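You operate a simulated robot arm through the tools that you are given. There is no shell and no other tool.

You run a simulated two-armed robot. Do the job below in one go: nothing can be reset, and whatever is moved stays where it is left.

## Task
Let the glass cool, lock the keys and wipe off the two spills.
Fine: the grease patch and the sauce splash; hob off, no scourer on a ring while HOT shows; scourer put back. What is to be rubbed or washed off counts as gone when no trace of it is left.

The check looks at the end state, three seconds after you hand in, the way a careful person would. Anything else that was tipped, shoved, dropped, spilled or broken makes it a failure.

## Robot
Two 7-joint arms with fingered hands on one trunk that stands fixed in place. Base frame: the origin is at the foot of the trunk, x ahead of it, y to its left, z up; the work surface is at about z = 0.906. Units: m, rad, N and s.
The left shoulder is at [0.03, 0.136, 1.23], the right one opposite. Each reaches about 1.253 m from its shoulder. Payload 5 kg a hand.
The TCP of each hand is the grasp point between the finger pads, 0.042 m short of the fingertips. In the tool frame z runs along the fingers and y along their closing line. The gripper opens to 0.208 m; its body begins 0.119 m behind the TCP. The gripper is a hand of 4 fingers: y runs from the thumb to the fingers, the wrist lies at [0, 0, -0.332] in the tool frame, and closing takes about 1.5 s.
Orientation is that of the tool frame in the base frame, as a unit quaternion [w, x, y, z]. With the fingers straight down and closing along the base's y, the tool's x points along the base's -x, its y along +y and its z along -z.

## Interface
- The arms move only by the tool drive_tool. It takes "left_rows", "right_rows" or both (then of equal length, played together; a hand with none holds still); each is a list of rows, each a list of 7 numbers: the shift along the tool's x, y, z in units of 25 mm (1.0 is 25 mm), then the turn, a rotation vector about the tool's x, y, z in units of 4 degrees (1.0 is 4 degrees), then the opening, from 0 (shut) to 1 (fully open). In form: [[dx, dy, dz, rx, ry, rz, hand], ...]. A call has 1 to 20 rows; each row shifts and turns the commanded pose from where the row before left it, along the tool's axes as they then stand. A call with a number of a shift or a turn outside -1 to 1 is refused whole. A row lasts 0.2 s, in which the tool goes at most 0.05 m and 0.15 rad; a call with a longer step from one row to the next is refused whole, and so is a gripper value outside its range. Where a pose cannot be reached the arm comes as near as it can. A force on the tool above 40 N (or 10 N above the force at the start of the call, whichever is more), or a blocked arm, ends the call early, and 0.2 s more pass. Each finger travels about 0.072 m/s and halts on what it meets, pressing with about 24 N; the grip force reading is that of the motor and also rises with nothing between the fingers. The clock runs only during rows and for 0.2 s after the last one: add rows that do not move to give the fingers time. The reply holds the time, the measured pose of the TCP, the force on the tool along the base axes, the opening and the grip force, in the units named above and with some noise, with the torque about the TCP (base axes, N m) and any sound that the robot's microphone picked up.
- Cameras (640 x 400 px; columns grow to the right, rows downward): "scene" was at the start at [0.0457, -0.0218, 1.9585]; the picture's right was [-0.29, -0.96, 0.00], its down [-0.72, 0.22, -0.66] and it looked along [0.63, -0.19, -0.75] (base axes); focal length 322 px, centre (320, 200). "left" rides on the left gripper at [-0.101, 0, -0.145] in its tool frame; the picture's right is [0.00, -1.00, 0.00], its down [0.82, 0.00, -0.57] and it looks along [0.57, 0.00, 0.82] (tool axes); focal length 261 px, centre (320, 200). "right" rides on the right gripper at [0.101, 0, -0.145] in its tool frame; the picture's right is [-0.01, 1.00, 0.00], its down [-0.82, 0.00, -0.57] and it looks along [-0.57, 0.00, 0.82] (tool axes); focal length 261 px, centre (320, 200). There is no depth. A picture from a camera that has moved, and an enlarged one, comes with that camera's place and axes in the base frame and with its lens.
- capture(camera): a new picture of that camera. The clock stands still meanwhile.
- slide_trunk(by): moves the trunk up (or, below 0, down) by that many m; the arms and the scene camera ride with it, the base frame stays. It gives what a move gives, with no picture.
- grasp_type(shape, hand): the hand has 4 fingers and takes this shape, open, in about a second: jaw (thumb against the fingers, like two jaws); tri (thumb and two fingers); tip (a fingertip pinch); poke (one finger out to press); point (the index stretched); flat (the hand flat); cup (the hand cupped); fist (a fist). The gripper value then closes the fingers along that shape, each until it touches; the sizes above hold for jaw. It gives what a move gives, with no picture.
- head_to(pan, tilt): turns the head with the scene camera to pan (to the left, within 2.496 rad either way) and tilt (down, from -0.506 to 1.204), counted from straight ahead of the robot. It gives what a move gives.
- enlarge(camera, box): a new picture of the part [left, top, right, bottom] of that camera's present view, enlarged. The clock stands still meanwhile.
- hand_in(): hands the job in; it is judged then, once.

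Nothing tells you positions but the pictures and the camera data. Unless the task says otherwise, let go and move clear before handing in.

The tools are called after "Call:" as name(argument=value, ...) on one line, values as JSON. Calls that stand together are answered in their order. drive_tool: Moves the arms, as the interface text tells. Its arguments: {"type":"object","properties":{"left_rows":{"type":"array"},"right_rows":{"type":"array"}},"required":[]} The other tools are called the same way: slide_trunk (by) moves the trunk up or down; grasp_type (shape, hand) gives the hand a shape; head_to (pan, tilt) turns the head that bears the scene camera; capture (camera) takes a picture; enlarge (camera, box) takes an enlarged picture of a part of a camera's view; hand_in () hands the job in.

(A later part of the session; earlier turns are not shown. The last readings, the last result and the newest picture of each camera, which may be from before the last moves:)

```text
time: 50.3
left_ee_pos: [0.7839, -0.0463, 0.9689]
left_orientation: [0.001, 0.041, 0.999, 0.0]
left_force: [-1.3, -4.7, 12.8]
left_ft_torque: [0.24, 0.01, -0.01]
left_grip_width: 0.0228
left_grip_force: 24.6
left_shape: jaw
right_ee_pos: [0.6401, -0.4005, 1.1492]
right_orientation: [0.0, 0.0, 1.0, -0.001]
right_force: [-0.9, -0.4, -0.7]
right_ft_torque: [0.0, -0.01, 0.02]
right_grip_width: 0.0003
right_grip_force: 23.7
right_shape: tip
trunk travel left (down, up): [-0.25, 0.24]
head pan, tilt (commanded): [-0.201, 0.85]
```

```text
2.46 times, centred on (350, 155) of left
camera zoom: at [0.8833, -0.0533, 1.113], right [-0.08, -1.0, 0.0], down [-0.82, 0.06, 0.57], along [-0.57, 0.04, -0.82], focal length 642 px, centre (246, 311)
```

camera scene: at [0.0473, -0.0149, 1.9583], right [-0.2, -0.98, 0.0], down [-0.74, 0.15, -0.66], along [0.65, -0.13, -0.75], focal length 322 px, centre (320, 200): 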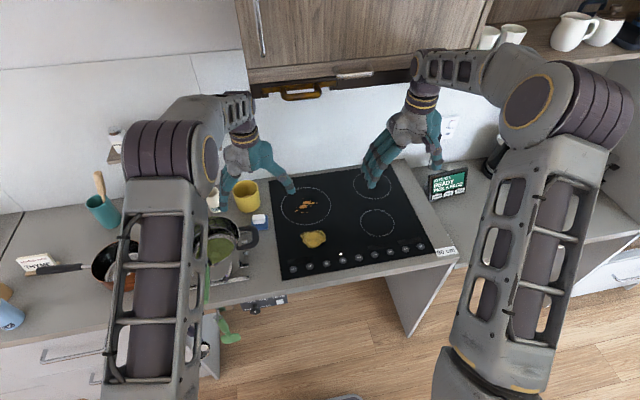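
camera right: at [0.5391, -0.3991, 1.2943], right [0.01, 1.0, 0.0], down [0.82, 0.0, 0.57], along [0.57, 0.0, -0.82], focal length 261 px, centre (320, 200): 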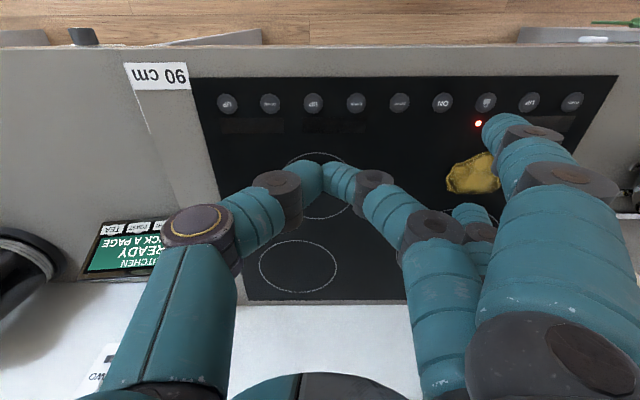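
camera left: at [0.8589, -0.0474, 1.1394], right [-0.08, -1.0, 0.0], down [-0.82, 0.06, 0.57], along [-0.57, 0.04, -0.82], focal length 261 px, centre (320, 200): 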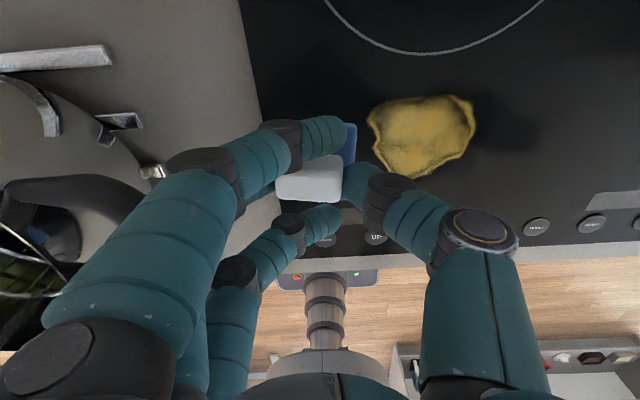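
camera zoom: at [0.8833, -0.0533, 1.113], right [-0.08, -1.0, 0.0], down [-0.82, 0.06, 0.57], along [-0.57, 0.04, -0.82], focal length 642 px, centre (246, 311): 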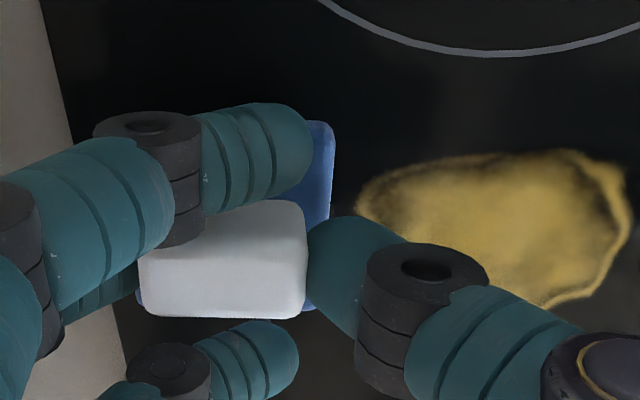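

The pad has settled nearly flat at about 13 N. First stroke: slide it right across the upper part of the grease.

Call:
drive_tool(left_rows=[[-0.066, -0.797, 0, 0, 0, 0, 0.1], [-0.066, -0.797, 0, 0, 0, 0, 0.1], [-0.066, -0.797, 0, 0, 0, 0, 0.1], [-0.066, -0.797, 0, 0, 0, 0, 0.1], [-0.066, -0.797, 0, 0, 0, 0, 0.1], [-0.066, -0.797, 0, 0, 0, 0, 0.1], [-0.066, -0.797, 0, 0, 0, 0, 0.1], [0, 0, 0, 0, 0, 0, 0.1]])

Call:
capture(camera="left")

Call:
enlarge(camera="scene", box=[230, 180, 400, 290])

```text
time: 52.1
left_ee_pos: [0.7843, -0.1851, 0.9676]
left_orientation: [0.0, 0.041, 0.999, 0.001]
left_force: [0.0, 0.2, 4.8]
left_ft_torque: [0.22, -0.03, 0.03]
left_grip_width: 0.022
left_grip_force: 24.1
left_shape: jaw
right_ee_pos: [0.6388, -0.3989, 1.1495]
right_orientation: [-0.001, 0.0, 1.0, 0.0]
right_force: [0.0, 0.0, 0.7]
right_ft_torque: [-0.07, -0.02, 0.02]
right_grip_width: 0.0
right_grip_force: 24.4
right_shape: tip
trunk travel left (down, up): [-0.25, 0.24]
head pan, tilt (commanded): [-0.201, 0.85]
```

```text
taken
camera left: at [0.8845, -0.192, 1.1122], right [-0.08, -1.0, 0.0], down [-0.82, 0.06, 0.57], along [-0.57, 0.04, -0.82], focal length 261 px, centre (320, 200)
```

left: 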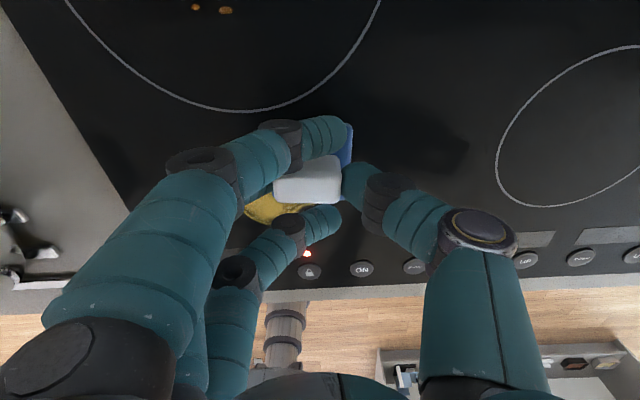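

```text
3.64 times, centred on (315, 235) of scene
camera zoom: at [0.0468, -0.0141, 1.9582], right [-0.2, -0.98, 0.0], down [-0.74, 0.15, -0.66], along [0.65, -0.13, -0.75], focal length 1170 px, centre (338, 73)
```

zoom: 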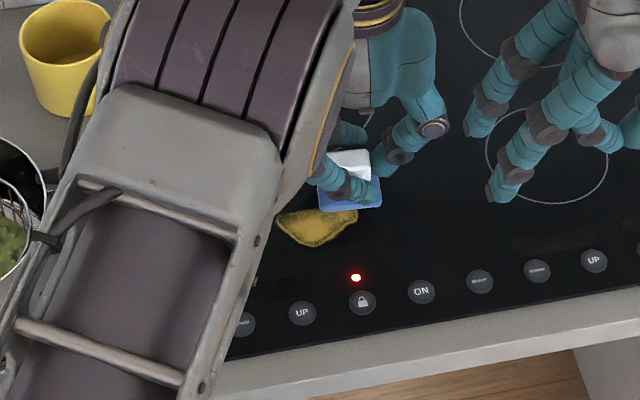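

One pass took the grease off under the pad cleanly, and a sharp edge is left below. I'll step nearer to the robot and stroke back and forth to take the rest, staying clear of the keys and the pot handle.

Call:
drive_tool(left_rows=[[0.9, -0.074, 0.06, 0, 0, 0, 0.1], [0.066, 0.797, 0, 0, 0, 0, 0.1], [0.066, 0.797, 0, 0, 0, 0, 0.1], [0.066, 0.797, 0, 0, 0, 0, 0.1], [0.066, 0.797, 0, 0, 0, 0, 0.1], [0.066, 0.797, 0, 0, 0, 0, 0.1], [0.066, 0.797, 0, 0, 0, 0, 0.1], [0.9, -0.074, 0, 0, 0, 0, 0.1], [-0.066, -0.797, 0, 0, 0, 0, 0.1], [-0.066, -0.797, 0, 0, 0, 0, 0.1], [-0.066, -0.797, 0, 0, 0, 0, 0.1], [-0.066, -0.797, 0, 0, 0, 0, 0.1], [-0.066, -0.797, 0, 0, 0, 0, 0.1], [-0.066, -0.797, 0, 0, 0, 0, 0.1], [0, 0, 0, 0, 0, 0, 0.1]])

Call:
capture(camera="left")

Call:
enlarge(camera="scene", box=[230, 180, 400, 290])

```text
time: 55.3
left_ee_pos: [0.7404, -0.1847, 0.9661]
left_orientation: [0.001, 0.042, 0.999, -0.001]
left_force: [-1.2, 6.9, 15.3]
left_ft_torque: [1.0, -0.02, 0.05]
left_grip_width: 0.0222
left_grip_force: 24.0
left_shape: jaw
right_ee_pos: [0.6401, -0.3992, 1.1499]
right_orientation: [0.0, 0.0, 1.0, 0.0]
right_force: [0.4, -0.1, 0.6]
right_ft_torque: [-0.08, 0.01, 0.0]
right_grip_width: 0.0
right_grip_force: 23.7
right_shape: tip
trunk travel left (down, up): [-0.25, 0.24]
head pan, tilt (commanded): [-0.201, 0.85]
```

```text
taken
camera left: at [0.8391, -0.1925, 1.1106], right [-0.08, -1.0, 0.0], down [-0.82, 0.06, 0.57], along [-0.57, 0.04, -0.82], focal length 261 px, centre (320, 200)
```

left: 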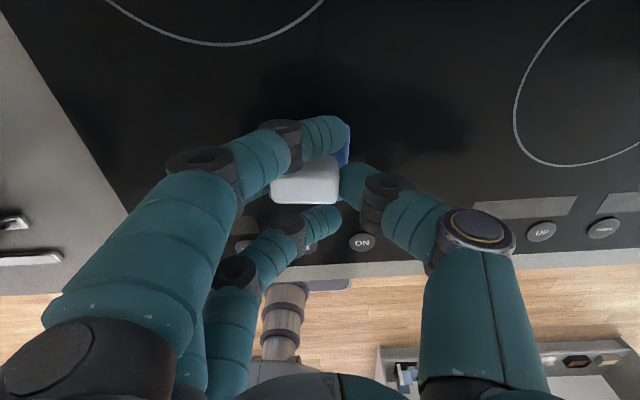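

```text
3.64 times, centred on (315, 235) of scene
camera zoom: at [0.046, -0.0135, 1.9583], right [-0.2, -0.98, 0.0], down [-0.74, 0.15, -0.66], along [0.65, -0.13, -0.75], focal length 1170 px, centre (338, 73)
```

zoom: 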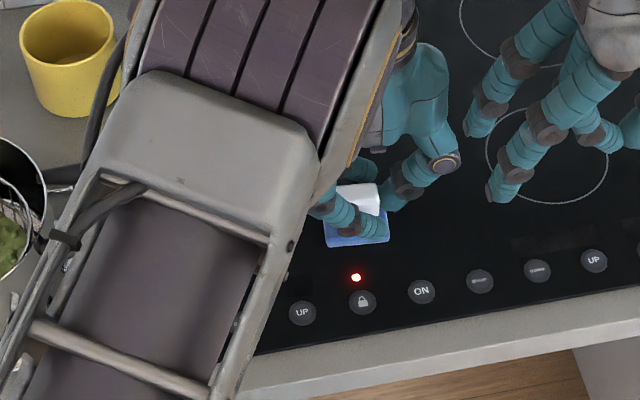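

Nearly all the grease looks gone. One more stroke closer to the keys (pad edge still about 3 cm from them), then I'll lift and inspect.

Call:
drive_tool(left_rows=[[0.7, -0.06, 0, 0, 0, 0, 0.1], [0.066, 0.797, 0, 0, 0, 0, 0.1], [0.066, 0.797, 0, 0, 0, 0, 0.1], [0.066, 0.797, 0, 0, 0, 0, 0.1], [0.066, 0.797, 0, 0, 0, 0, 0.1], [0.066, 0.797, 0, 0, 0, 0, 0.1], [0.066, 0.797, 0, 0, 0, 0, 0.1], [-0.9, 0.0, 0, 0, 0, 0, 0.1], [-0.9, 0.0, 0, 0, 0, 0, 0.1], [-0.066, -0.797, 0, 0, 0, 0, 0.1], [-0.066, -0.797, 0, 0, 0, 0, 0.1], [-0.066, -0.797, 0, 0, 0, 0, 0.1], [0, 0, -0.5, 0, 0, 0, 0.1], [0, 0, -1, 0, 0, 0, 0.1], [0, 0, -1, 0, 0, 0, 0.1], [-0.9, 0, 0, 0, 0, 0, 0.1], [-0.9, 0, 0, 0, 0, 0, 0.1], [-0.9, 0, 0, 0, 0, 0, 0.1], [0, 0, 0, 0, 0, 0, 0.1]])

Call:
capture(camera="left")

Call:
enlarge(camera="scene", box=[230, 180, 400, 290])

Call:
enlarge(camera="right", box=[380, 60, 620, 230])

```text
time: 59.3
left_ee_pos: [0.8347, -0.1356, 1.0293]
left_orientation: [0.0, 0.04, 0.999, 0.0]
left_force: [-1.0, -0.2, -0.5]
left_ft_torque: [0.02, -0.04, -0.01]
left_grip_width: 0.0215
left_grip_force: 24.6
left_shape: jaw
right_ee_pos: [0.6409, -0.3987, 1.1494]
right_orientation: [0.0, 0.0, 1.0, 0.0]
right_force: [0.2, -0.3, 0.8]
right_ft_torque: [0.03, -0.03, 0.0]
right_grip_width: 0.0
right_grip_force: 24.3
right_shape: tip
trunk travel left (down, up): [-0.25, 0.24]
head pan, tilt (commanded): [-0.201, 0.85]
```

```text
taken
camera left: at [0.9341, -0.1417, 1.1739], right [-0.08, -1.0, 0.0], down [-0.82, 0.06, 0.57], along [-0.57, 0.04, -0.82], focal length 261 px, centre (320, 200)
```

left: 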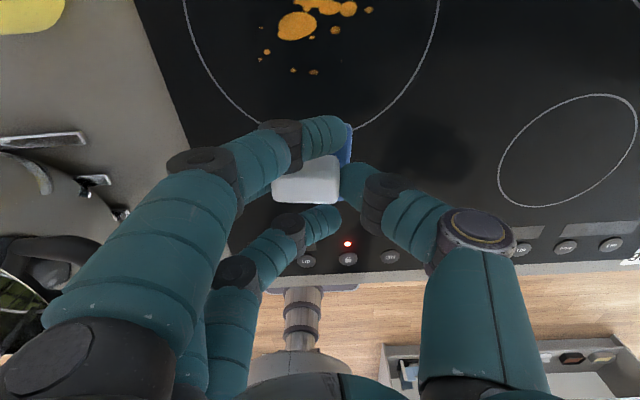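

```text
3.64 times, centred on (315, 235) of scene
camera zoom: at [0.0463, -0.0151, 1.9583], right [-0.2, -0.98, 0.0], down [-0.74, 0.15, -0.66], along [0.65, -0.13, -0.75], focal length 1170 px, centre (338, 73)
```

zoom: 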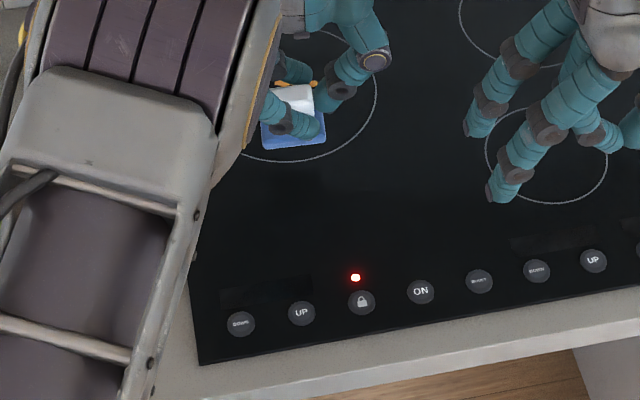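

```text
2.35 times, centred on (500, 145) of right
camera zoom: at [0.5388, -0.3993, 1.2944], right [0.01, 1.0, 0.0], down [0.82, 0.0, 0.57], along [0.57, 0.0, -0.82], focal length 613 px, centre (-104, 329)
```

zoom: 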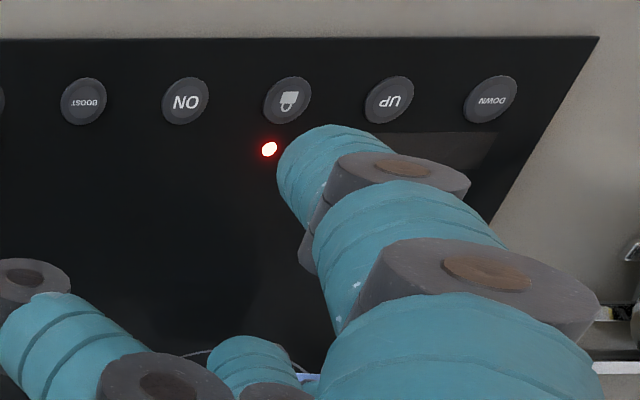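

The grease is gone, as far as I can see. For the far droplets I'll hand the scourer to the right arm, which has better reach straight ahead, by setting it flat on the clean glass at about (0.80, −0.135).

Call:
drive_tool(left_rows=[[0.7, -0.06, 0.5, 0, 0, 0, 0.1], [0.7, -0.06, 0.6, 0, 0, 0, 0.1], [0, 0, 0.7, 0, 0, 0, 0.1], [0, 0, 0.4, 0, 0, 0, 0.1], [0, 0, 0.15, 0, 0, 0, 0.1], [0, 0, 0.1, 0, 0, 0, 0.1], [0, 0, 0, 0, 0, 0, 0.1]])

Call:
enlarge(camera="left", box=[220, 80, 480, 230])

```text
time: 60.9
left_ee_pos: [0.7996, -0.1345, 0.9668]
left_orientation: [-0.001, 0.041, 0.999, 0.0]
left_force: [-0.3, -0.2, 3.6]
left_ft_torque: [0.23, 0.02, 0.02]
left_grip_width: 0.0216
left_grip_force: 23.8
left_shape: jaw
right_ee_pos: [0.6408, -0.3996, 1.1504]
right_orientation: [0.0, 0.0, 1.0, 0.0]
right_force: [-0.6, 0.3, -0.2]
right_ft_torque: [0.01, 0.02, -0.01]
right_grip_width: 0.0
right_grip_force: 24.3
right_shape: tip
trunk travel left (down, up): [-0.25, 0.24]
head pan, tilt (commanded): [-0.201, 0.85]
```

```text
2.46 times, centred on (350, 155) of left
camera zoom: at [0.8996, -0.1411, 1.1122], right [-0.08, -1.0, 0.0], down [-0.82, 0.06, 0.57], along [-0.57, 0.04, -0.82], focal length 642 px, centre (246, 311)
```

zoom: 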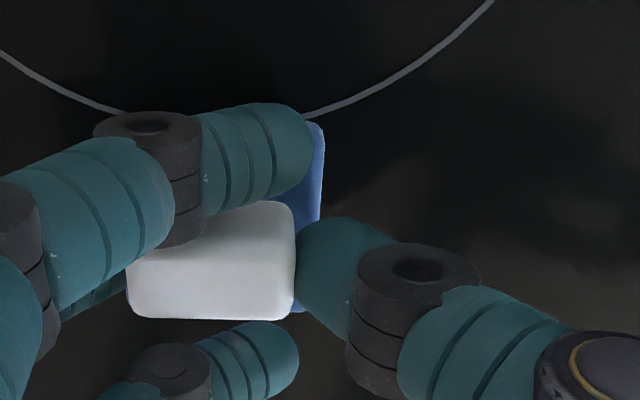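

The pad rests on the glass. I'll open just enough to release it and then lift straight up.

Call:
drive_tool(left_rows=[[0, 0, 0, 0, 0, 0, 0.2], [0, 0, 0, 0, 0, 0, 0.3], [0, 0, 0, 0, 0, 0, 0.36], [0, 0, 0, 0, 0, 0, 0.36], [0, 0, 0, 0, 0, 0, 0.36]])

Call:
enlarge(camera="left", box=[220, 80, 480, 230])

```text
time: 62.1
left_ee_pos: [0.8006, -0.1326, 0.9677]
left_orientation: [0.0, 0.041, 0.999, 0.0]
left_force: [-0.3, 0.1, -0.6]
left_ft_torque: [-0.03, 0.02, 0.0]
left_grip_width: 0.0743
left_grip_force: 0.1
left_shape: jaw
right_ee_pos: [0.6411, -0.4001, 1.1487]
right_orientation: [-0.001, 0.001, 1.0, 0.0]
right_force: [0.0, 0.0, 0.4]
right_ft_torque: [0.03, 0.0, -0.01]
right_grip_width: 0.0
right_grip_force: 24.1
right_shape: tip
trunk travel left (down, up): [-0.25, 0.24]
head pan, tilt (commanded): [-0.201, 0.85]
```

```text
2.46 times, centred on (350, 155) of left
camera zoom: at [0.8994, -0.1409, 1.1118], right [-0.08, -1.0, 0.0], down [-0.82, 0.06, 0.57], along [-0.57, 0.04, -0.82], focal length 642 px, centre (246, 311)
```

zoom: 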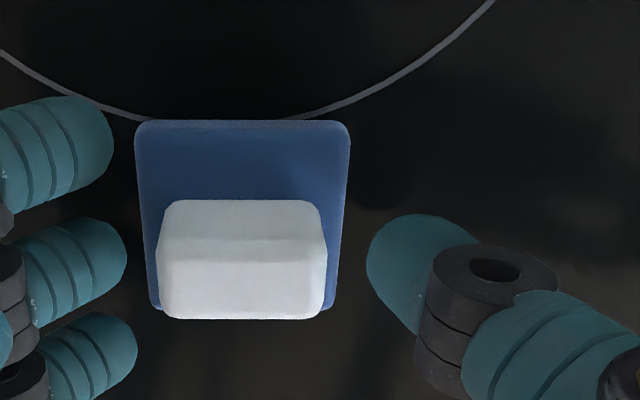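

The scourer lies flat and centred, released. I'll raise the left hand and park it up on the left, out of the way.

Call:
drive_tool(left_rows=[[0, 0, -0.6, 0, 0, 0, 0.36], [0, 0, -1, 0, 0, 0, 0.36], [0, 0, -1, 0, 0, 0, 0.36], [0, 0, -1, 0, 0, 0, 0.36], [0, 0, -1, 0, 0, 0, 0.36], [0, 0, -1, 0, 0, 0, 0.36], [0, 0, -1, 0, 0, 0, 0.36], [0, 0, -1, 0, 0, 0, 0.36], [0, 0, -1, 0, 0, 0, 0.36], [0, 0, -1, 0, 0, 0, 0.36], [0.6, 1, -0.3, 0, 0, 0, 0.36], [0.6, 1, -0.3, 0, 0, 0, 0.36], [0.6, 1, -0.3, 0, 0, 0, 0.36], [0.6, 1, 0, 0, 0, 0, 0.36], [0.6, 1, 0, 0, 0, 0, 0.36], [0.6, 1, 0, 0, 0, 0, 0.36], [0.6, 1, 0, 0, 0, 0, 0.36], [0.6, 1, 0, 0, 0, 0, 0.36], [0, 1, 0, 0, 0, 0, 0.36], [0, 1, 0, 0, 0, 0, 0.36]])

Call:
grasp_type(shape="jaw", hand="right")

Call:
capture(camera="scene")

Call:
enlarge(camera="scene", box=[250, 150, 430, 290])

```text
time: 65.0
left_ee_pos: [0.7266, -0.0362, 1.2025]
left_orientation: [-0.026, 0.049, 0.998, 0.004]
left_force: [-1.0, 4.7, 0.3]
left_ft_torque: [-0.62, -0.1, 0.07]
left_grip_width: 0.075
left_grip_force: 0.1
left_shape: jaw
right_ee_pos: [0.641, -0.3754, 1.1589]
right_orientation: [0.003, -0.008, 1.0, -0.002]
right_force: [-0.8, 8.5, 1.1]
right_ft_torque: [-1.16, -0.07, 0.01]
right_grip_width: 0.0
right_grip_force: 23.6
right_shape: tip
trunk travel left (down, up): [-0.25, 0.24]
head pan, tilt (commanded): [-0.201, 0.85]
stopped in row 14 (left hand): the force on the tool passed its limit at 125 N (the readings are from after the stop); the commanded pose is now the measured one
```

```text
time: 66.0
left_ee_pos: [0.7317, -0.05, 1.2035]
left_orientation: [-0.022, 0.049, 0.999, 0.007]
left_force: [-0.2, 0.3, 1.0]
left_ft_torque: [0.02, -0.13, 0.04]
left_grip_width: 0.0747
left_grip_force: 0.1
left_shape: jaw
right_ee_pos: [0.6399, -0.3956, 1.15]
right_orientation: [0.0, -0.002, 1.0, -0.001]
right_force: [-1.3, -0.7, 1.0]
right_ft_torque: [0.05, -0.16, 0.03]
right_grip_width: 0.2081
right_grip_force: 0.0
right_shape: jaw
trunk travel left (down, up): [-0.25, 0.24]
head pan, tilt (commanded): [-0.201, 0.85]
```

```text
taken
camera scene: at [0.0437, -0.0153, 1.9584], right [-0.2, -0.98, 0.0], down [-0.73, 0.15, -0.66], along [0.65, -0.13, -0.75], focal length 322 px, centre (320, 200)
```

scene: 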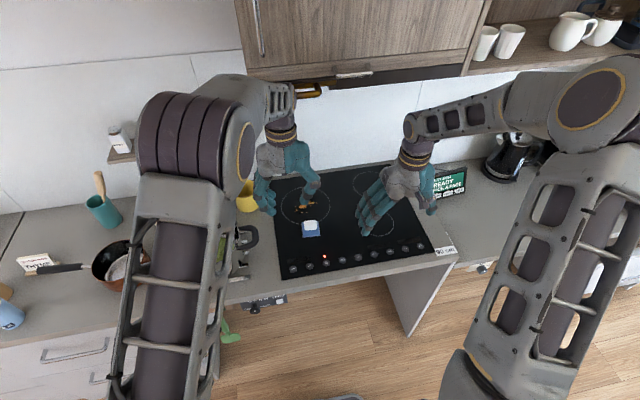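

```text
2.86 times, centred on (340, 220) of scene
camera zoom: at [0.0437, -0.0153, 1.9584], right [-0.2, -0.98, 0.0], down [-0.73, 0.15, -0.66], along [0.65, -0.13, -0.75], focal length 919 px, centre (263, 143)
```

zoom: 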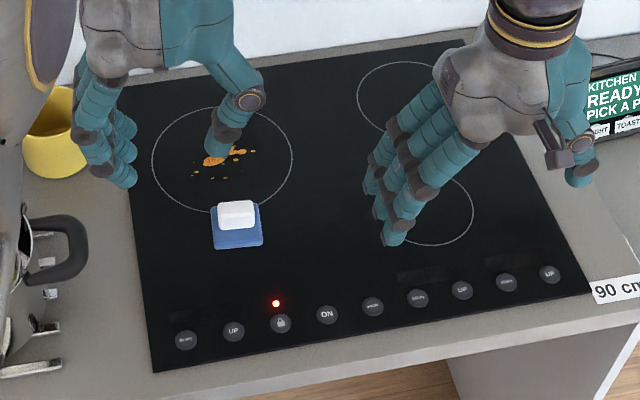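

The left hand was stopped by a 125 N force spike while retreating at about (0.73, −0.04, 1.20), and both arms shook. I'll look at what it met, starting with the hood and cabinet above.

Call:
enlarge(camera="scene", box=[220, 40, 420, 190])

Call:
capture(camera="left")

Call:
capture(camera="right")

Call:
enlarge(camera="scene", box=[80, 60, 320, 280])

```text
2.67 times, centred on (320, 115) of scene
camera zoom: at [0.0437, -0.0153, 1.9584], right [-0.2, -0.98, 0.0], down [-0.73, 0.15, -0.66], along [0.65, -0.13, -0.75], focal length 858 px, centre (320, 427)
```

zoom: 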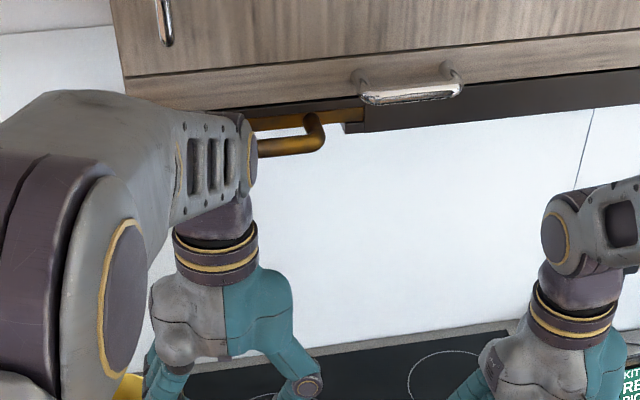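

```text
taken
camera left: at [0.8375, -0.0618, 1.3435], right [-0.09, -1.0, -0.01], down [-0.79, 0.07, 0.61], along [-0.6, 0.07, -0.79], focal length 261 px, centre (320, 200)
```

left: 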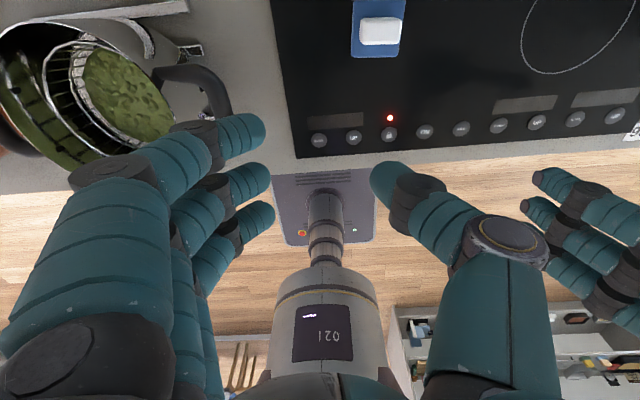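

```text
taken
camera right: at [0.5375, -0.3953, 1.2954], right [0.0, 1.0, 0.0], down [0.82, 0.0, 0.57], along [0.57, 0.0, -0.82], focal length 261 px, centre (320, 200)
```

right: 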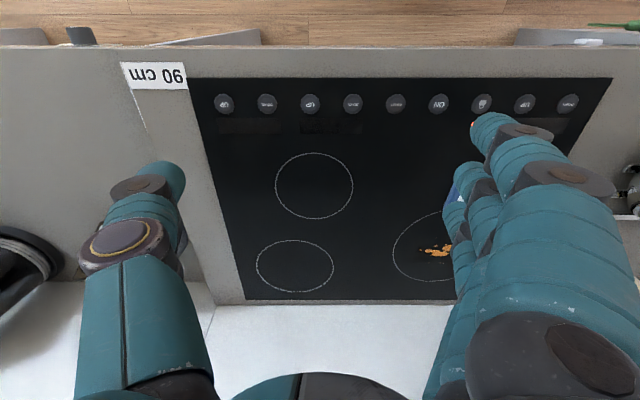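

```text
1.82 times, centred on (200, 170) of scene
camera zoom: at [0.0437, -0.0153, 1.9584], right [-0.2, -0.98, 0.0], down [-0.73, 0.15, -0.66], along [0.65, -0.13, -0.75], focal length 585 px, centre (538, 254)
```

zoom: 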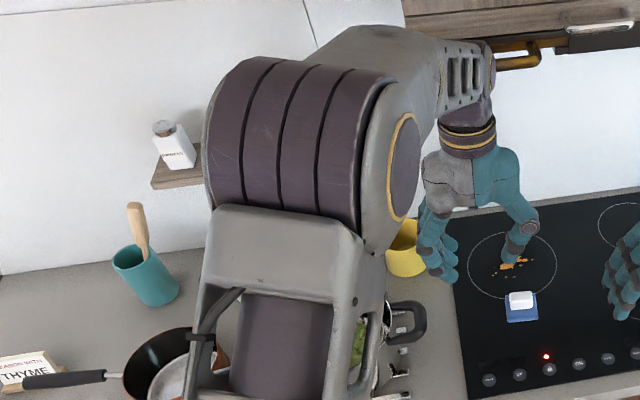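

The hood's brass handle (about y −0.07 to −0.17, z ≈ 1.5) is right by the left wrist, so the wrist must have snagged it, though the hood looks unmoved. I'll lower the hand below the handle first, then draw it back toward the robot.

Call:
drive_tool(left_rows=[[0, 0, 0.5, 0, 0, 0, 0.36], [0, 0, 0.7, 0, 0, 0, 0.36], [0, 0, 0.7, 0, 0, 0, 0.36], [0, 0, 0.7, 0, 0, 0, 0.36], [0, 0, 0.7, 0, 0, 0, 0.36], [0, 0, 0, 0, 0, 0, 0.36]])

Call:
enlarge(camera="scene", box=[220, 40, 420, 190])

```text
time: 67.3
left_ee_pos: [0.7296, -0.0487, 1.1204]
left_orientation: [-0.023, 0.048, 0.999, 0.005]
left_force: [-0.9, -0.8, -0.3]
left_ft_torque: [0.02, -0.04, 0.02]
left_grip_width: 0.0749
left_grip_force: 0.1
left_shape: jaw
right_ee_pos: [0.6412, -0.3947, 1.149]
right_orientation: [0.0, -0.003, 1.0, -0.001]
right_force: [0.2, -0.3, 1.1]
right_ft_torque: [-0.02, -0.04, 0.01]
right_grip_width: 0.2079
right_grip_force: 0.1
right_shape: jaw
trunk travel left (down, up): [-0.25, 0.24]
head pan, tilt (commanded): [-0.201, 0.85]
```

```text
2.67 times, centred on (320, 115) of scene
camera zoom: at [0.0466, -0.0148, 1.9582], right [-0.2, -0.98, 0.0], down [-0.74, 0.15, -0.66], along [0.65, -0.13, -0.75], focal length 858 px, centre (320, 427)
```

zoom: 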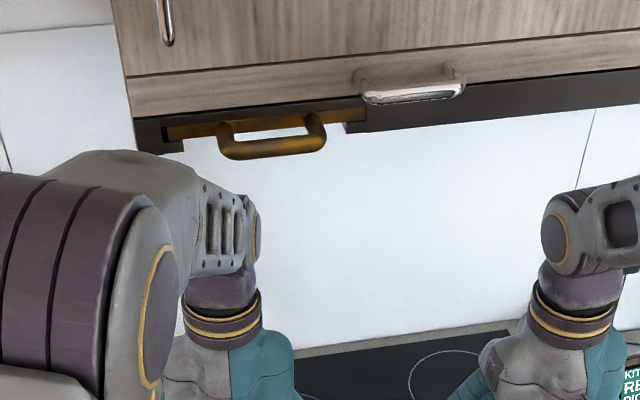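

The hood and its handle look exactly as before, so no harm is done. Now I'll draw the left hand back toward the robot and then out to the left, staying below the hood.

Call:
drive_tool(left_rows=[[0.9, -0.05, 0, 0, 0, 0, 0.36], [0.9, -0.05, 0, 0, 0, 0, 0.36], [0.9, -0.05, 0, 0, 0, 0, 0.36], [0.9, -0.05, 0, 0, 0, 0, 0.36], [0.9, -0.05, -0.4, 0, 0, 0, 0.36], [0.9, 0.3, -0.7, 0, 0, 0, 0.36], [0, 0.8, -0.7, 0, 0, 0, 0.36], [0, 0.8, -0.7, 0, 0, 0, 0.36], [0, 0.8, -0.4, 0, 0, 0, 0.36], [0, 0.8, 0, 0, 0, 0, 0.36], [0, 0.8, 0, 0, 0, 0, 0.36], [0, 0.8, 0, 0, 0, 0, 0.36], [0, 0.8, 0, 0, 0, 0, 0.36], [0, 0, 0, 0, 0, 0, 0.36]])

Call:
capture(camera="scene")

Call:
enlarge(camera="scene", box=[250, 150, 430, 290])

```text
time: 70.3
left_ee_pos: [0.6142, 0.106, 1.2012]
left_orientation: [-0.023, 0.049, 0.999, 0.008]
left_force: [0.1, -0.1, -0.9]
left_ft_torque: [0.02, 0.01, 0.04]
left_grip_width: 0.0748
left_grip_force: 0.1
left_shape: jaw
right_ee_pos: [0.6406, -0.3947, 1.1487]
right_orientation: [-0.002, -0.003, 1.0, 0.001]
right_force: [-0.2, 0.6, -0.7]
right_ft_torque: [0.08, 0.0, 0.02]
right_grip_width: 0.2081
right_grip_force: 0.0
right_shape: jaw
trunk travel left (down, up): [-0.25, 0.24]
head pan, tilt (commanded): [-0.201, 0.85]
```

```text
taken
camera scene: at [0.0472, -0.0158, 1.9582], right [-0.2, -0.98, 0.0], down [-0.74, 0.15, -0.66], along [0.65, -0.13, -0.75], focal length 322 px, centre (320, 200)
```

scene: 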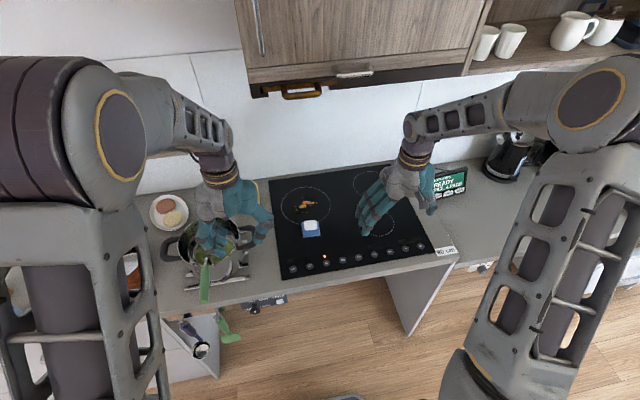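

```text
2.86 times, centred on (340, 220) of scene
camera zoom: at [0.0472, -0.0158, 1.9582], right [-0.2, -0.98, 0.0], down [-0.74, 0.15, -0.66], along [0.65, -0.13, -0.75], focal length 919 px, centre (263, 143)
```

zoom: 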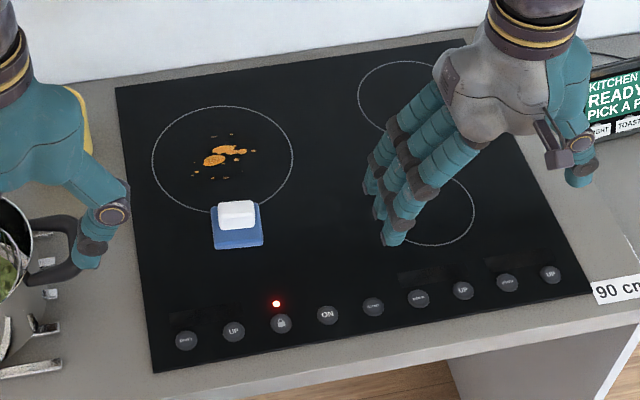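

The grease area is clean and the scourer sits at about (0.800, −0.132). The right hand, now in jaw shape, will come above it with the same yaw and a 6° forward tilt for reach, while the left hand moves further left.

Call:
drive_tool(left_rows=[[0, 0.8, 0, 0, 0, 0, 0.36], [0, 0.8, 0, 0, 0, 0, 0.36], [0, 0.8, 0, 0, 0, 0, 0.36], [0, 0.8, 0, 0, 0, 0, 0.36], [0, 0.8, 0, 0, 0, 0, 0.36], [0, 0.8, 0, 0, 0, 0, 0.36], [0, 0, 0, 0, 0, 0, 0.36], [0, 0, 0, 0, 0, 0, 0.36], [0, 0, 0, 0, 0, 0, 0.36], [0, 0, 0, 0, 0, 0, 0.36], [0, 0, 0, 0, 0, 0, 0.36], [0, 0, 0, 0, 0, 0, 0.36], [0, 0, 0, 0, 0, 0, 0.36], [0, 0, 0, 0, 0, 0, 0.36], [0, 0, 0, 0, 0, 0, 0.36], [0, 0, 0, 0, 0, 0, 0.36]], right_rows=[[-0.554, 0.955, 0.3, 0, 0, 0, 0.36], [-0.554, 0.955, 0.3, 0, 0, 0, 0.36], [-0.554, 0.955, 0.3, 0, 0, 0, 0.36], [-0.554, 0.955, 0.3, 0, 0, 0, 0.36], [-0.554, 0.955, 0.3, 0, 0, 0, 0.36], [-0.554, 0.955, 0.3, 0, 0, 0, 0.36], [-0.554, 0.955, 0.3, 0, 0, 0, 0.36], [-0.554, 0.955, 0.3, 0, 0, 0, 0.36], [-0.554, 0.955, 0.3, 0, 0, 0, 0.36], [-0.554, 0.955, 0.3, 0, 0, 0, 0.36], [-0.554, 0.955, 0.3, 0, 0, 0, 0.36], [0, 0, 0, 0, 0, 0.6, 0.36], [0, 0, 0, 0, 0, 0.57, 0.36], [0, 0, 0, 0, -0.75, 0, 0.36], [0, 0, 0, 0, -0.75, 0, 0.36], [0, 0, 0, 0, 0, 0, 0.36]])

Call:
capture(camera="right")

Call:
capture(camera="scene")

```text
time: 73.8
left_ee_pos: [0.6252, 0.2247, 1.2019]
left_orientation: [-0.023, 0.049, 0.999, 0.006]
left_force: [-0.1, -0.4, 0.2]
left_ft_torque: [0.02, 0.05, 0.01]
left_grip_width: 0.0751
left_grip_force: 0.0
left_shape: jaw
right_ee_pos: [0.7931, -0.1301, 1.0673]
right_orientation: [0.052, 0.039, 0.998, -0.002]
right_force: [0.6, -0.2, -1.0]
right_ft_torque: [-0.03, -0.02, 0.02]
right_grip_width: 0.0752
right_grip_force: 0.1
right_shape: jaw
trunk travel left (down, up): [-0.25, 0.24]
head pan, tilt (commanded): [-0.201, 0.85]
```

```text
taken
camera right: at [0.6778, -0.121, 1.2003], right [0.08, 1.0, 0.0], down [0.75, -0.06, 0.65], along [0.65, -0.05, -0.76], focal length 261 px, centre (320, 200)
```

right: 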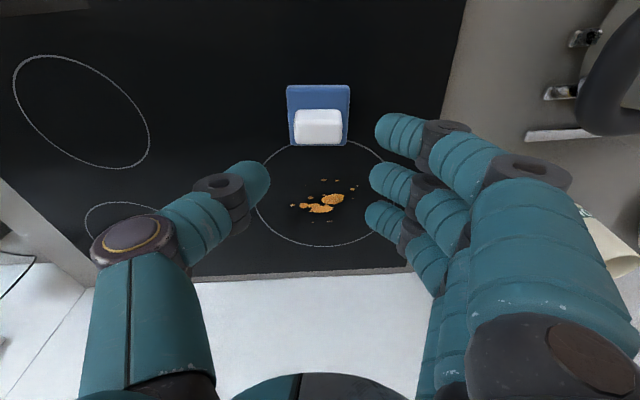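

```text
taken
camera scene: at [0.048, -0.0146, 1.9581], right [-0.2, -0.98, 0.0], down [-0.74, 0.15, -0.66], along [0.65, -0.13, -0.75], focal length 322 px, centre (320, 200)
```

scene: 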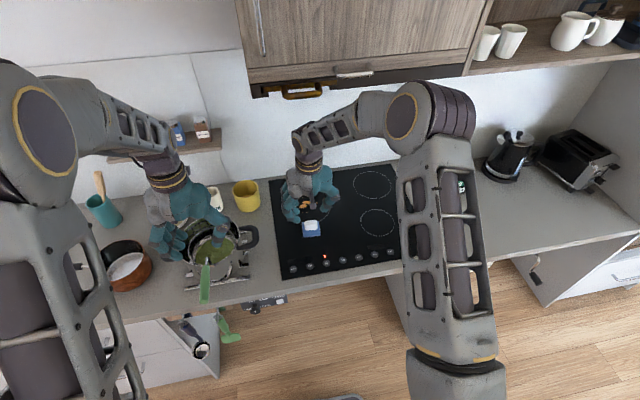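

The scourer is exactly in the right hand's mid-plane. I'll descend around the white block, stopping 1 cm early to check.

Call:
drive_tool(right_rows=[[0.1045, 0, 0.9945, 0, 0, 0, 0.36], [0.1045, 0, 0.9945, 0, 0, 0, 0.36], [0.1045, 0, 0.9945, 0, 0, 0, 0.36], [0.063, 0, 0.597, 0, 0, 0, 0.36], [0, 0, 0, 0, 0, 0, 0.36]])

Call:
capture(camera="right")

Call:
enlarge(camera="scene", box=[260, 170, 380, 260])

```text
time: 75.0
left_ee_pos: [0.6242, 0.2254, 1.2008]
left_orientation: [-0.023, 0.049, 0.999, 0.007]
left_force: [-0.5, -0.5, 0.9]
left_ft_torque: [0.0, 0.0, 0.0]
left_grip_width: 0.075
left_grip_force: 0.1
left_shape: jaw
right_ee_pos: [0.7923, -0.1304, 0.9777]
right_orientation: [0.053, 0.039, 0.998, -0.002]
right_force: [-0.3, 0.3, 0.1]
right_ft_torque: [-0.01, -0.02, 0.01]
right_grip_width: 0.0751
right_grip_force: 0.0
right_shape: jaw
trunk travel left (down, up): [-0.25, 0.24]
head pan, tilt (commanded): [-0.201, 0.85]
```

```text
taken
camera right: at [0.6775, -0.1217, 1.1112], right [0.08, 1.0, 0.0], down [0.75, -0.06, 0.65], along [0.65, -0.05, -0.76], focal length 261 px, centre (320, 200)
```

right: 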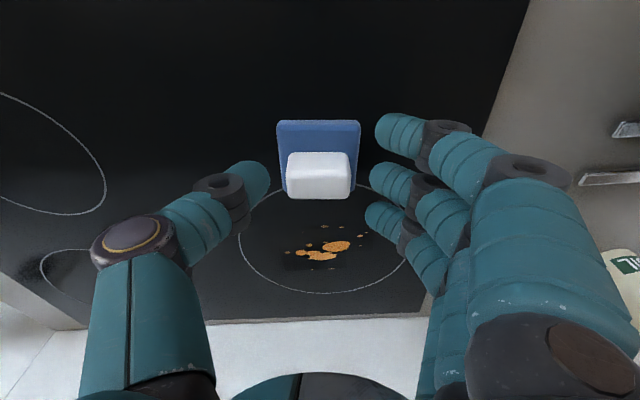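

```text
4.44 times, centred on (320, 215) of scene
camera zoom: at [0.0467, -0.0148, 1.9582], right [-0.2, -0.98, 0.0], down [-0.74, 0.15, -0.66], along [0.65, -0.13, -0.75], focal length 1430 px, centre (320, 133)
```

zoom: 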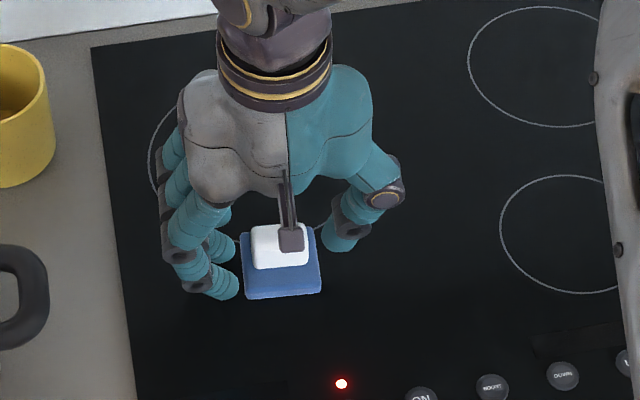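

The alignment is good: the middle finger and thumb bracket the block. I'll go down the last centimetre and close.

Call:
drive_tool(right_rows=[[0.021, 0, 0.199, 0, 0, 0, 0.36], [0.021, 0, 0.22, 0, 0, 0, 0.36], [0, 0, 0, 0, 0, 0, 0.36], [0, 0, 0, 0, 0, 0, 0.22], [0, 0, 0, 0, 0, 0, 0.15], [0, 0, 0, 0, 0, 0, 0.1], [0, 0, 0, 0, 0, 0, 0.1], [0, 0, 0, 0, 0, 0, 0.1], [0, 0, 0, 0, 0, 0, 0.1]])

Call:
enlarge(camera="right", box=[200, 80, 440, 260])

Call:
enlarge(camera="scene", box=[260, 170, 380, 260])

```text
time: 77.0
left_ee_pos: [0.6232, 0.2242, 1.2013]
left_orientation: [-0.023, 0.049, 0.998, 0.008]
left_force: [-0.6, 0.1, 1.0]
left_ft_torque: [0.0, -0.04, 0.0]
left_grip_width: 0.0749
left_grip_force: 0.1
left_shape: jaw
right_ee_pos: [0.7921, -0.13, 0.9676]
right_orientation: [0.052, 0.039, 0.998, -0.002]
right_force: [0.5, -1.6, 3.8]
right_ft_torque: [0.1, 0.04, -0.01]
right_grip_width: 0.0344
right_grip_force: 23.5
right_shape: jaw
trunk travel left (down, up): [-0.25, 0.24]
head pan, tilt (commanded): [-0.201, 0.85]
```

```text
2.22 times, centred on (320, 170) of right
camera zoom: at [0.6771, -0.1218, 1.1014], right [0.08, 1.0, 0.0], down [0.75, -0.06, 0.65], along [0.65, -0.05, -0.76], focal length 579 px, centre (320, 267)
```

zoom: 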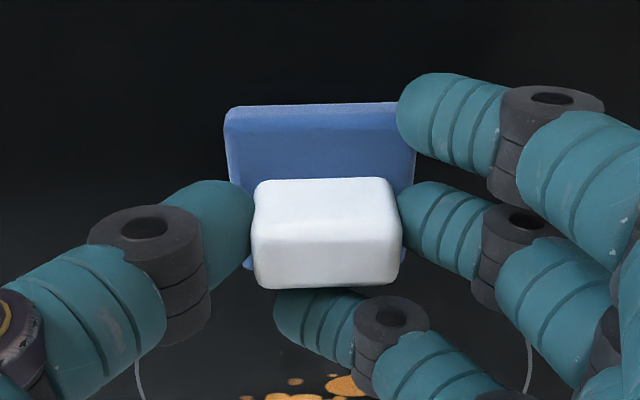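

```text
4.44 times, centred on (320, 215) of scene
camera zoom: at [0.0469, -0.0148, 1.9582], right [-0.2, -0.98, 0.0], down [-0.74, 0.15, -0.66], along [0.65, -0.13, -0.75], focal length 1430 px, centre (320, 133)
```

zoom: 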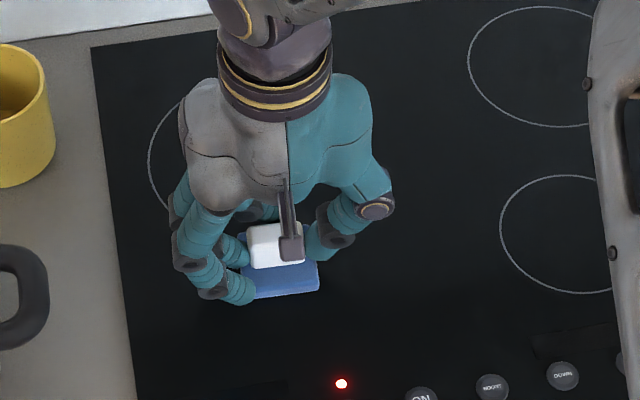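

The right hand has the scourer, flat on the glass. I'll press lightly, slide it forward to the near edge of the sauce and make the first stroke to the right.

Call:
drive_tool(right_rows=[[0.006, 0, 0.06, 0, 0, 0, 0.1], [-0.767, 0.385, 0.081, 0, 0, 0, 0.1], [-0.767, 0.385, 0.081, 0, 0, 0, 0.1], [-0.767, 0.385, 0.081, 0, 0, 0, 0.1], [-0.767, 0.385, 0.081, 0, 0, 0, 0.1], [-0.767, 0.385, 0.081, 0, 0, 0, 0.1], [-0.065, -0.797, 0.007, 0, 0, 0, 0.1], [-0.065, -0.797, 0.007, 0, 0, 0, 0.1], [-0.065, -0.797, 0.007, 0, 0, 0, 0.1], [-0.065, -0.797, 0.007, 0, 0, 0, 0.1], [-0.065, -0.797, 0.007, 0, 0, 0, 0.1], [0, 0, 0, 0, 0, 0, 0.1]])

Call:
capture(camera="right")

Call:
enlarge(camera="scene", box=[260, 160, 380, 250])

```text
time: 79.5
left_ee_pos: [0.623, 0.226, 1.2023]
left_orientation: [-0.023, 0.049, 0.999, 0.007]
left_force: [0.6, 0.2, -0.5]
left_ft_torque: [-0.03, 0.0, -0.02]
left_grip_width: 0.0747
left_grip_force: 0.0
left_shape: jaw
right_ee_pos: [0.8933, -0.1878, 0.9665]
right_orientation: [0.053, 0.038, 0.998, -0.002]
right_force: [1.9, 8.2, 21.7]
right_ft_torque: [1.3, 0.12, -0.1]
right_grip_width: 0.0344
right_grip_force: 23.7
right_shape: jaw
trunk travel left (down, up): [-0.25, 0.24]
head pan, tilt (commanded): [-0.201, 0.85]
```

```text
taken
camera right: at [0.7773, -0.1792, 1.0991], right [0.08, 1.0, 0.0], down [0.75, -0.06, 0.66], along [0.65, -0.05, -0.76], focal length 261 px, centre (320, 200)
```

right: 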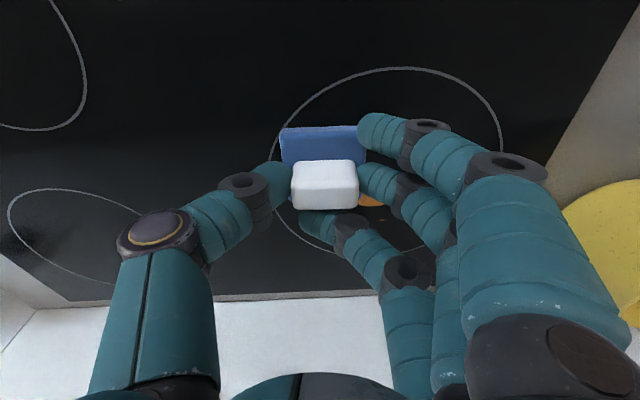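

```text
4.44 times, centred on (320, 205) of scene
camera zoom: at [0.0453, -0.013, 1.9583], right [-0.2, -0.98, 0.0], down [-0.74, 0.15, -0.66], along [0.65, -0.13, -0.75], focal length 1430 px, centre (320, 178)
```

zoom: 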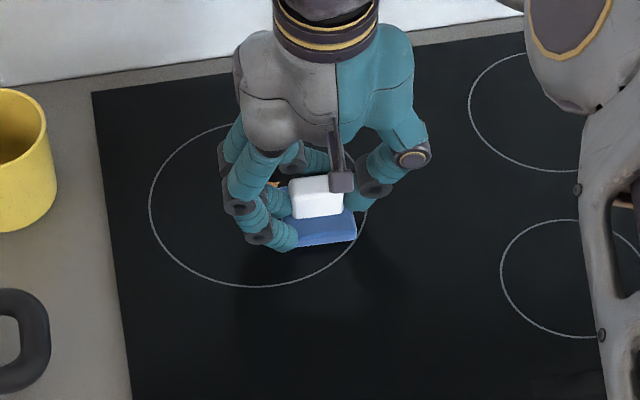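

The stroke is working; the force is a bit high at about 22 N, so I'll ease off 1 mm and continue stepping forward with back-and-forth strokes.

Call:
drive_tool(right_rows=[[-0.995, 0.082, 0.054, 0, 0, 0, 0.1], [0.065, 0.797, -0.007, 0, 0, 0, 0.1], [0.065, 0.797, -0.007, 0, 0, 0, 0.1], [0.065, 0.797, -0.007, 0, 0, 0, 0.1], [0.065, 0.797, -0.007, 0, 0, 0, 0.1], [0.065, 0.797, -0.007, 0, 0, 0, 0.1], [-0.991, 0.082, 0.104, 0, 0, 0, 0.1], [-0.065, -0.797, 0.007, 0, 0, 0, 0.1], [-0.065, -0.797, 0.007, 0, 0, 0, 0.1], [-0.065, -0.797, 0.007, 0, 0, 0, 0.1], [-0.065, -0.797, 0.007, 0, 0, 0, 0.1], [-0.065, -0.797, 0.007, 0, 0, 0, 0.1], [0, 0, 0, 0, 0, 0, 0.1]])

Call:
capture(camera="right")

Call:
enlarge(camera="scene", box=[260, 160, 380, 250])

```text
time: 82.3
left_ee_pos: [0.6236, 0.2248, 1.2014]
left_orientation: [-0.023, 0.049, 0.999, 0.006]
left_force: [0.0, -0.5, 0.0]
left_ft_torque: [-0.03, -0.03, 0.03]
left_grip_width: 0.0747
left_grip_force: 0.1
left_shape: jaw
right_ee_pos: [0.9434, -0.1897, 0.9671]
right_orientation: [0.052, 0.037, 0.998, -0.002]
right_force: [0.4, 2.0, 5.9]
right_ft_torque: [0.28, -0.07, 0.01]
right_grip_width: 0.0344
right_grip_force: 23.4
right_shape: jaw
trunk travel left (down, up): [-0.25, 0.24]
head pan, tilt (commanded): [-0.201, 0.85]
```

```text
taken
camera right: at [0.8282, -0.1808, 1.1], right [0.08, 1.0, 0.0], down [0.75, -0.06, 0.65], along [0.65, -0.05, -0.76], focal length 261 px, centre (320, 200)
```

right: 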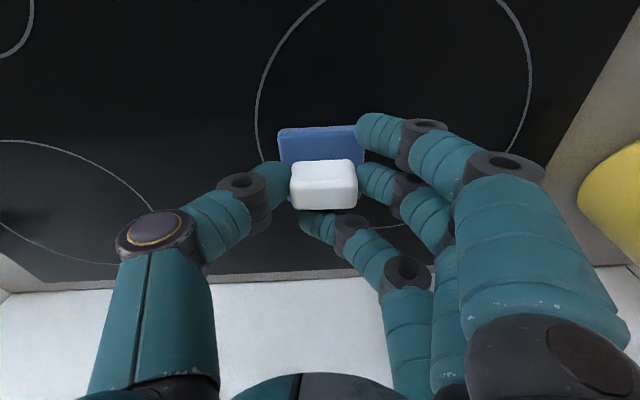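

```text
4.44 times, centred on (320, 205) of scene
camera zoom: at [0.0469, -0.014, 1.9582], right [-0.2, -0.98, 0.0], down [-0.74, 0.15, -0.66], along [0.65, -0.13, -0.75], focal length 1430 px, centre (320, 178)
```

zoom: 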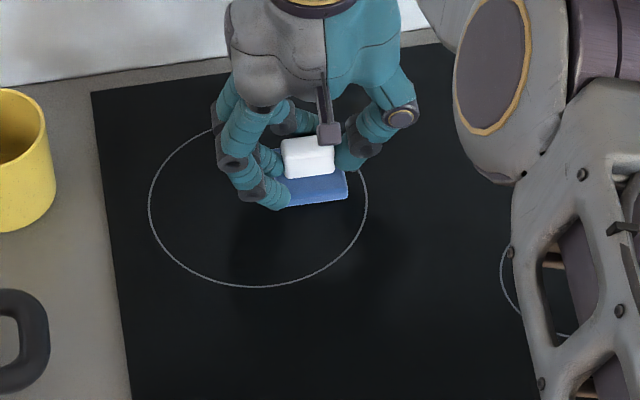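

No sauce is visible any more. I'll do one more pass slightly further back and sweep over the whole area once more before lifting to inspect.

Call:
drive_tool(right_rows=[[-0.476, 0.039, 0.065, 0, 0, 0, 0.1], [0.065, 0.797, -0.007, 0, 0, 0, 0.1], [0.065, 0.797, -0.007, 0, 0, 0, 0.1], [0.065, 0.797, -0.007, 0, 0, 0, 0.1], [0.065, 0.797, -0.007, 0, 0, 0, 0.1], [0.065, 0.797, -0.007, 0, 0, 0, 0.1], [0.991, -0.082, -0.104, 0, 0, 0, 0.1], [0.397, -0.033, -0.042, 0, 0, 0, 0.1], [-0.065, -0.797, 0.007, 0, 0, 0, 0.1], [-0.065, -0.797, 0.007, 0, 0, 0, 0.1], [-0.065, -0.797, 0.007, 0, 0, 0, 0.1], [-0.065, -0.797, 0.007, 0, 0, 0, 0.1], [-0.065, -0.797, 0.007, 0, 0, 0, 0.1], [0.991, -0.082, -0.104, 0, 0, 0, 0.1], [0.065, 0.797, -0.007, 0, 0, 0, 0.1], [0.065, 0.797, -0.007, 0, 0, 0, 0.1], [0.065, 0.797, -0.007, 0, 0, 0, 0.1], [0.065, 0.797, -0.007, 0, 0, 0, 0.1], [0, 0, 0, 0, 0, 0, 0.1]])

Call:
enlarge(camera="scene", box=[260, 160, 380, 250])

```text
time: 86.3
left_ee_pos: [0.6245, 0.2233, 1.2024]
left_orientation: [-0.023, 0.049, 0.999, 0.008]
left_force: [0.9, -0.4, 0.4]
left_ft_torque: [0.0, 0.0, 0.01]
left_grip_width: 0.0747
left_grip_force: 0.1
left_shape: jaw
right_ee_pos: [0.8956, -0.1104, 0.9651]
right_orientation: [0.052, 0.039, 0.998, -0.001]
right_force: [0.1, -3.0, 11.2]
right_ft_torque: [0.19, 0.04, 0.04]
right_grip_width: 0.0347
right_grip_force: 24.2
right_shape: jaw
trunk travel left (down, up): [-0.25, 0.24]
head pan, tilt (commanded): [-0.201, 0.85]
```

```text
4.44 times, centred on (320, 205) of scene
camera zoom: at [0.0462, -0.0153, 1.9582], right [-0.2, -0.98, 0.0], down [-0.74, 0.15, -0.66], along [0.65, -0.13, -0.75], focal length 1430 px, centre (320, 178)
```

zoom: 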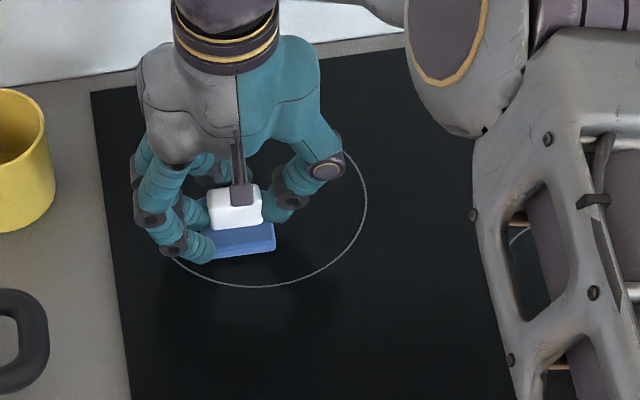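

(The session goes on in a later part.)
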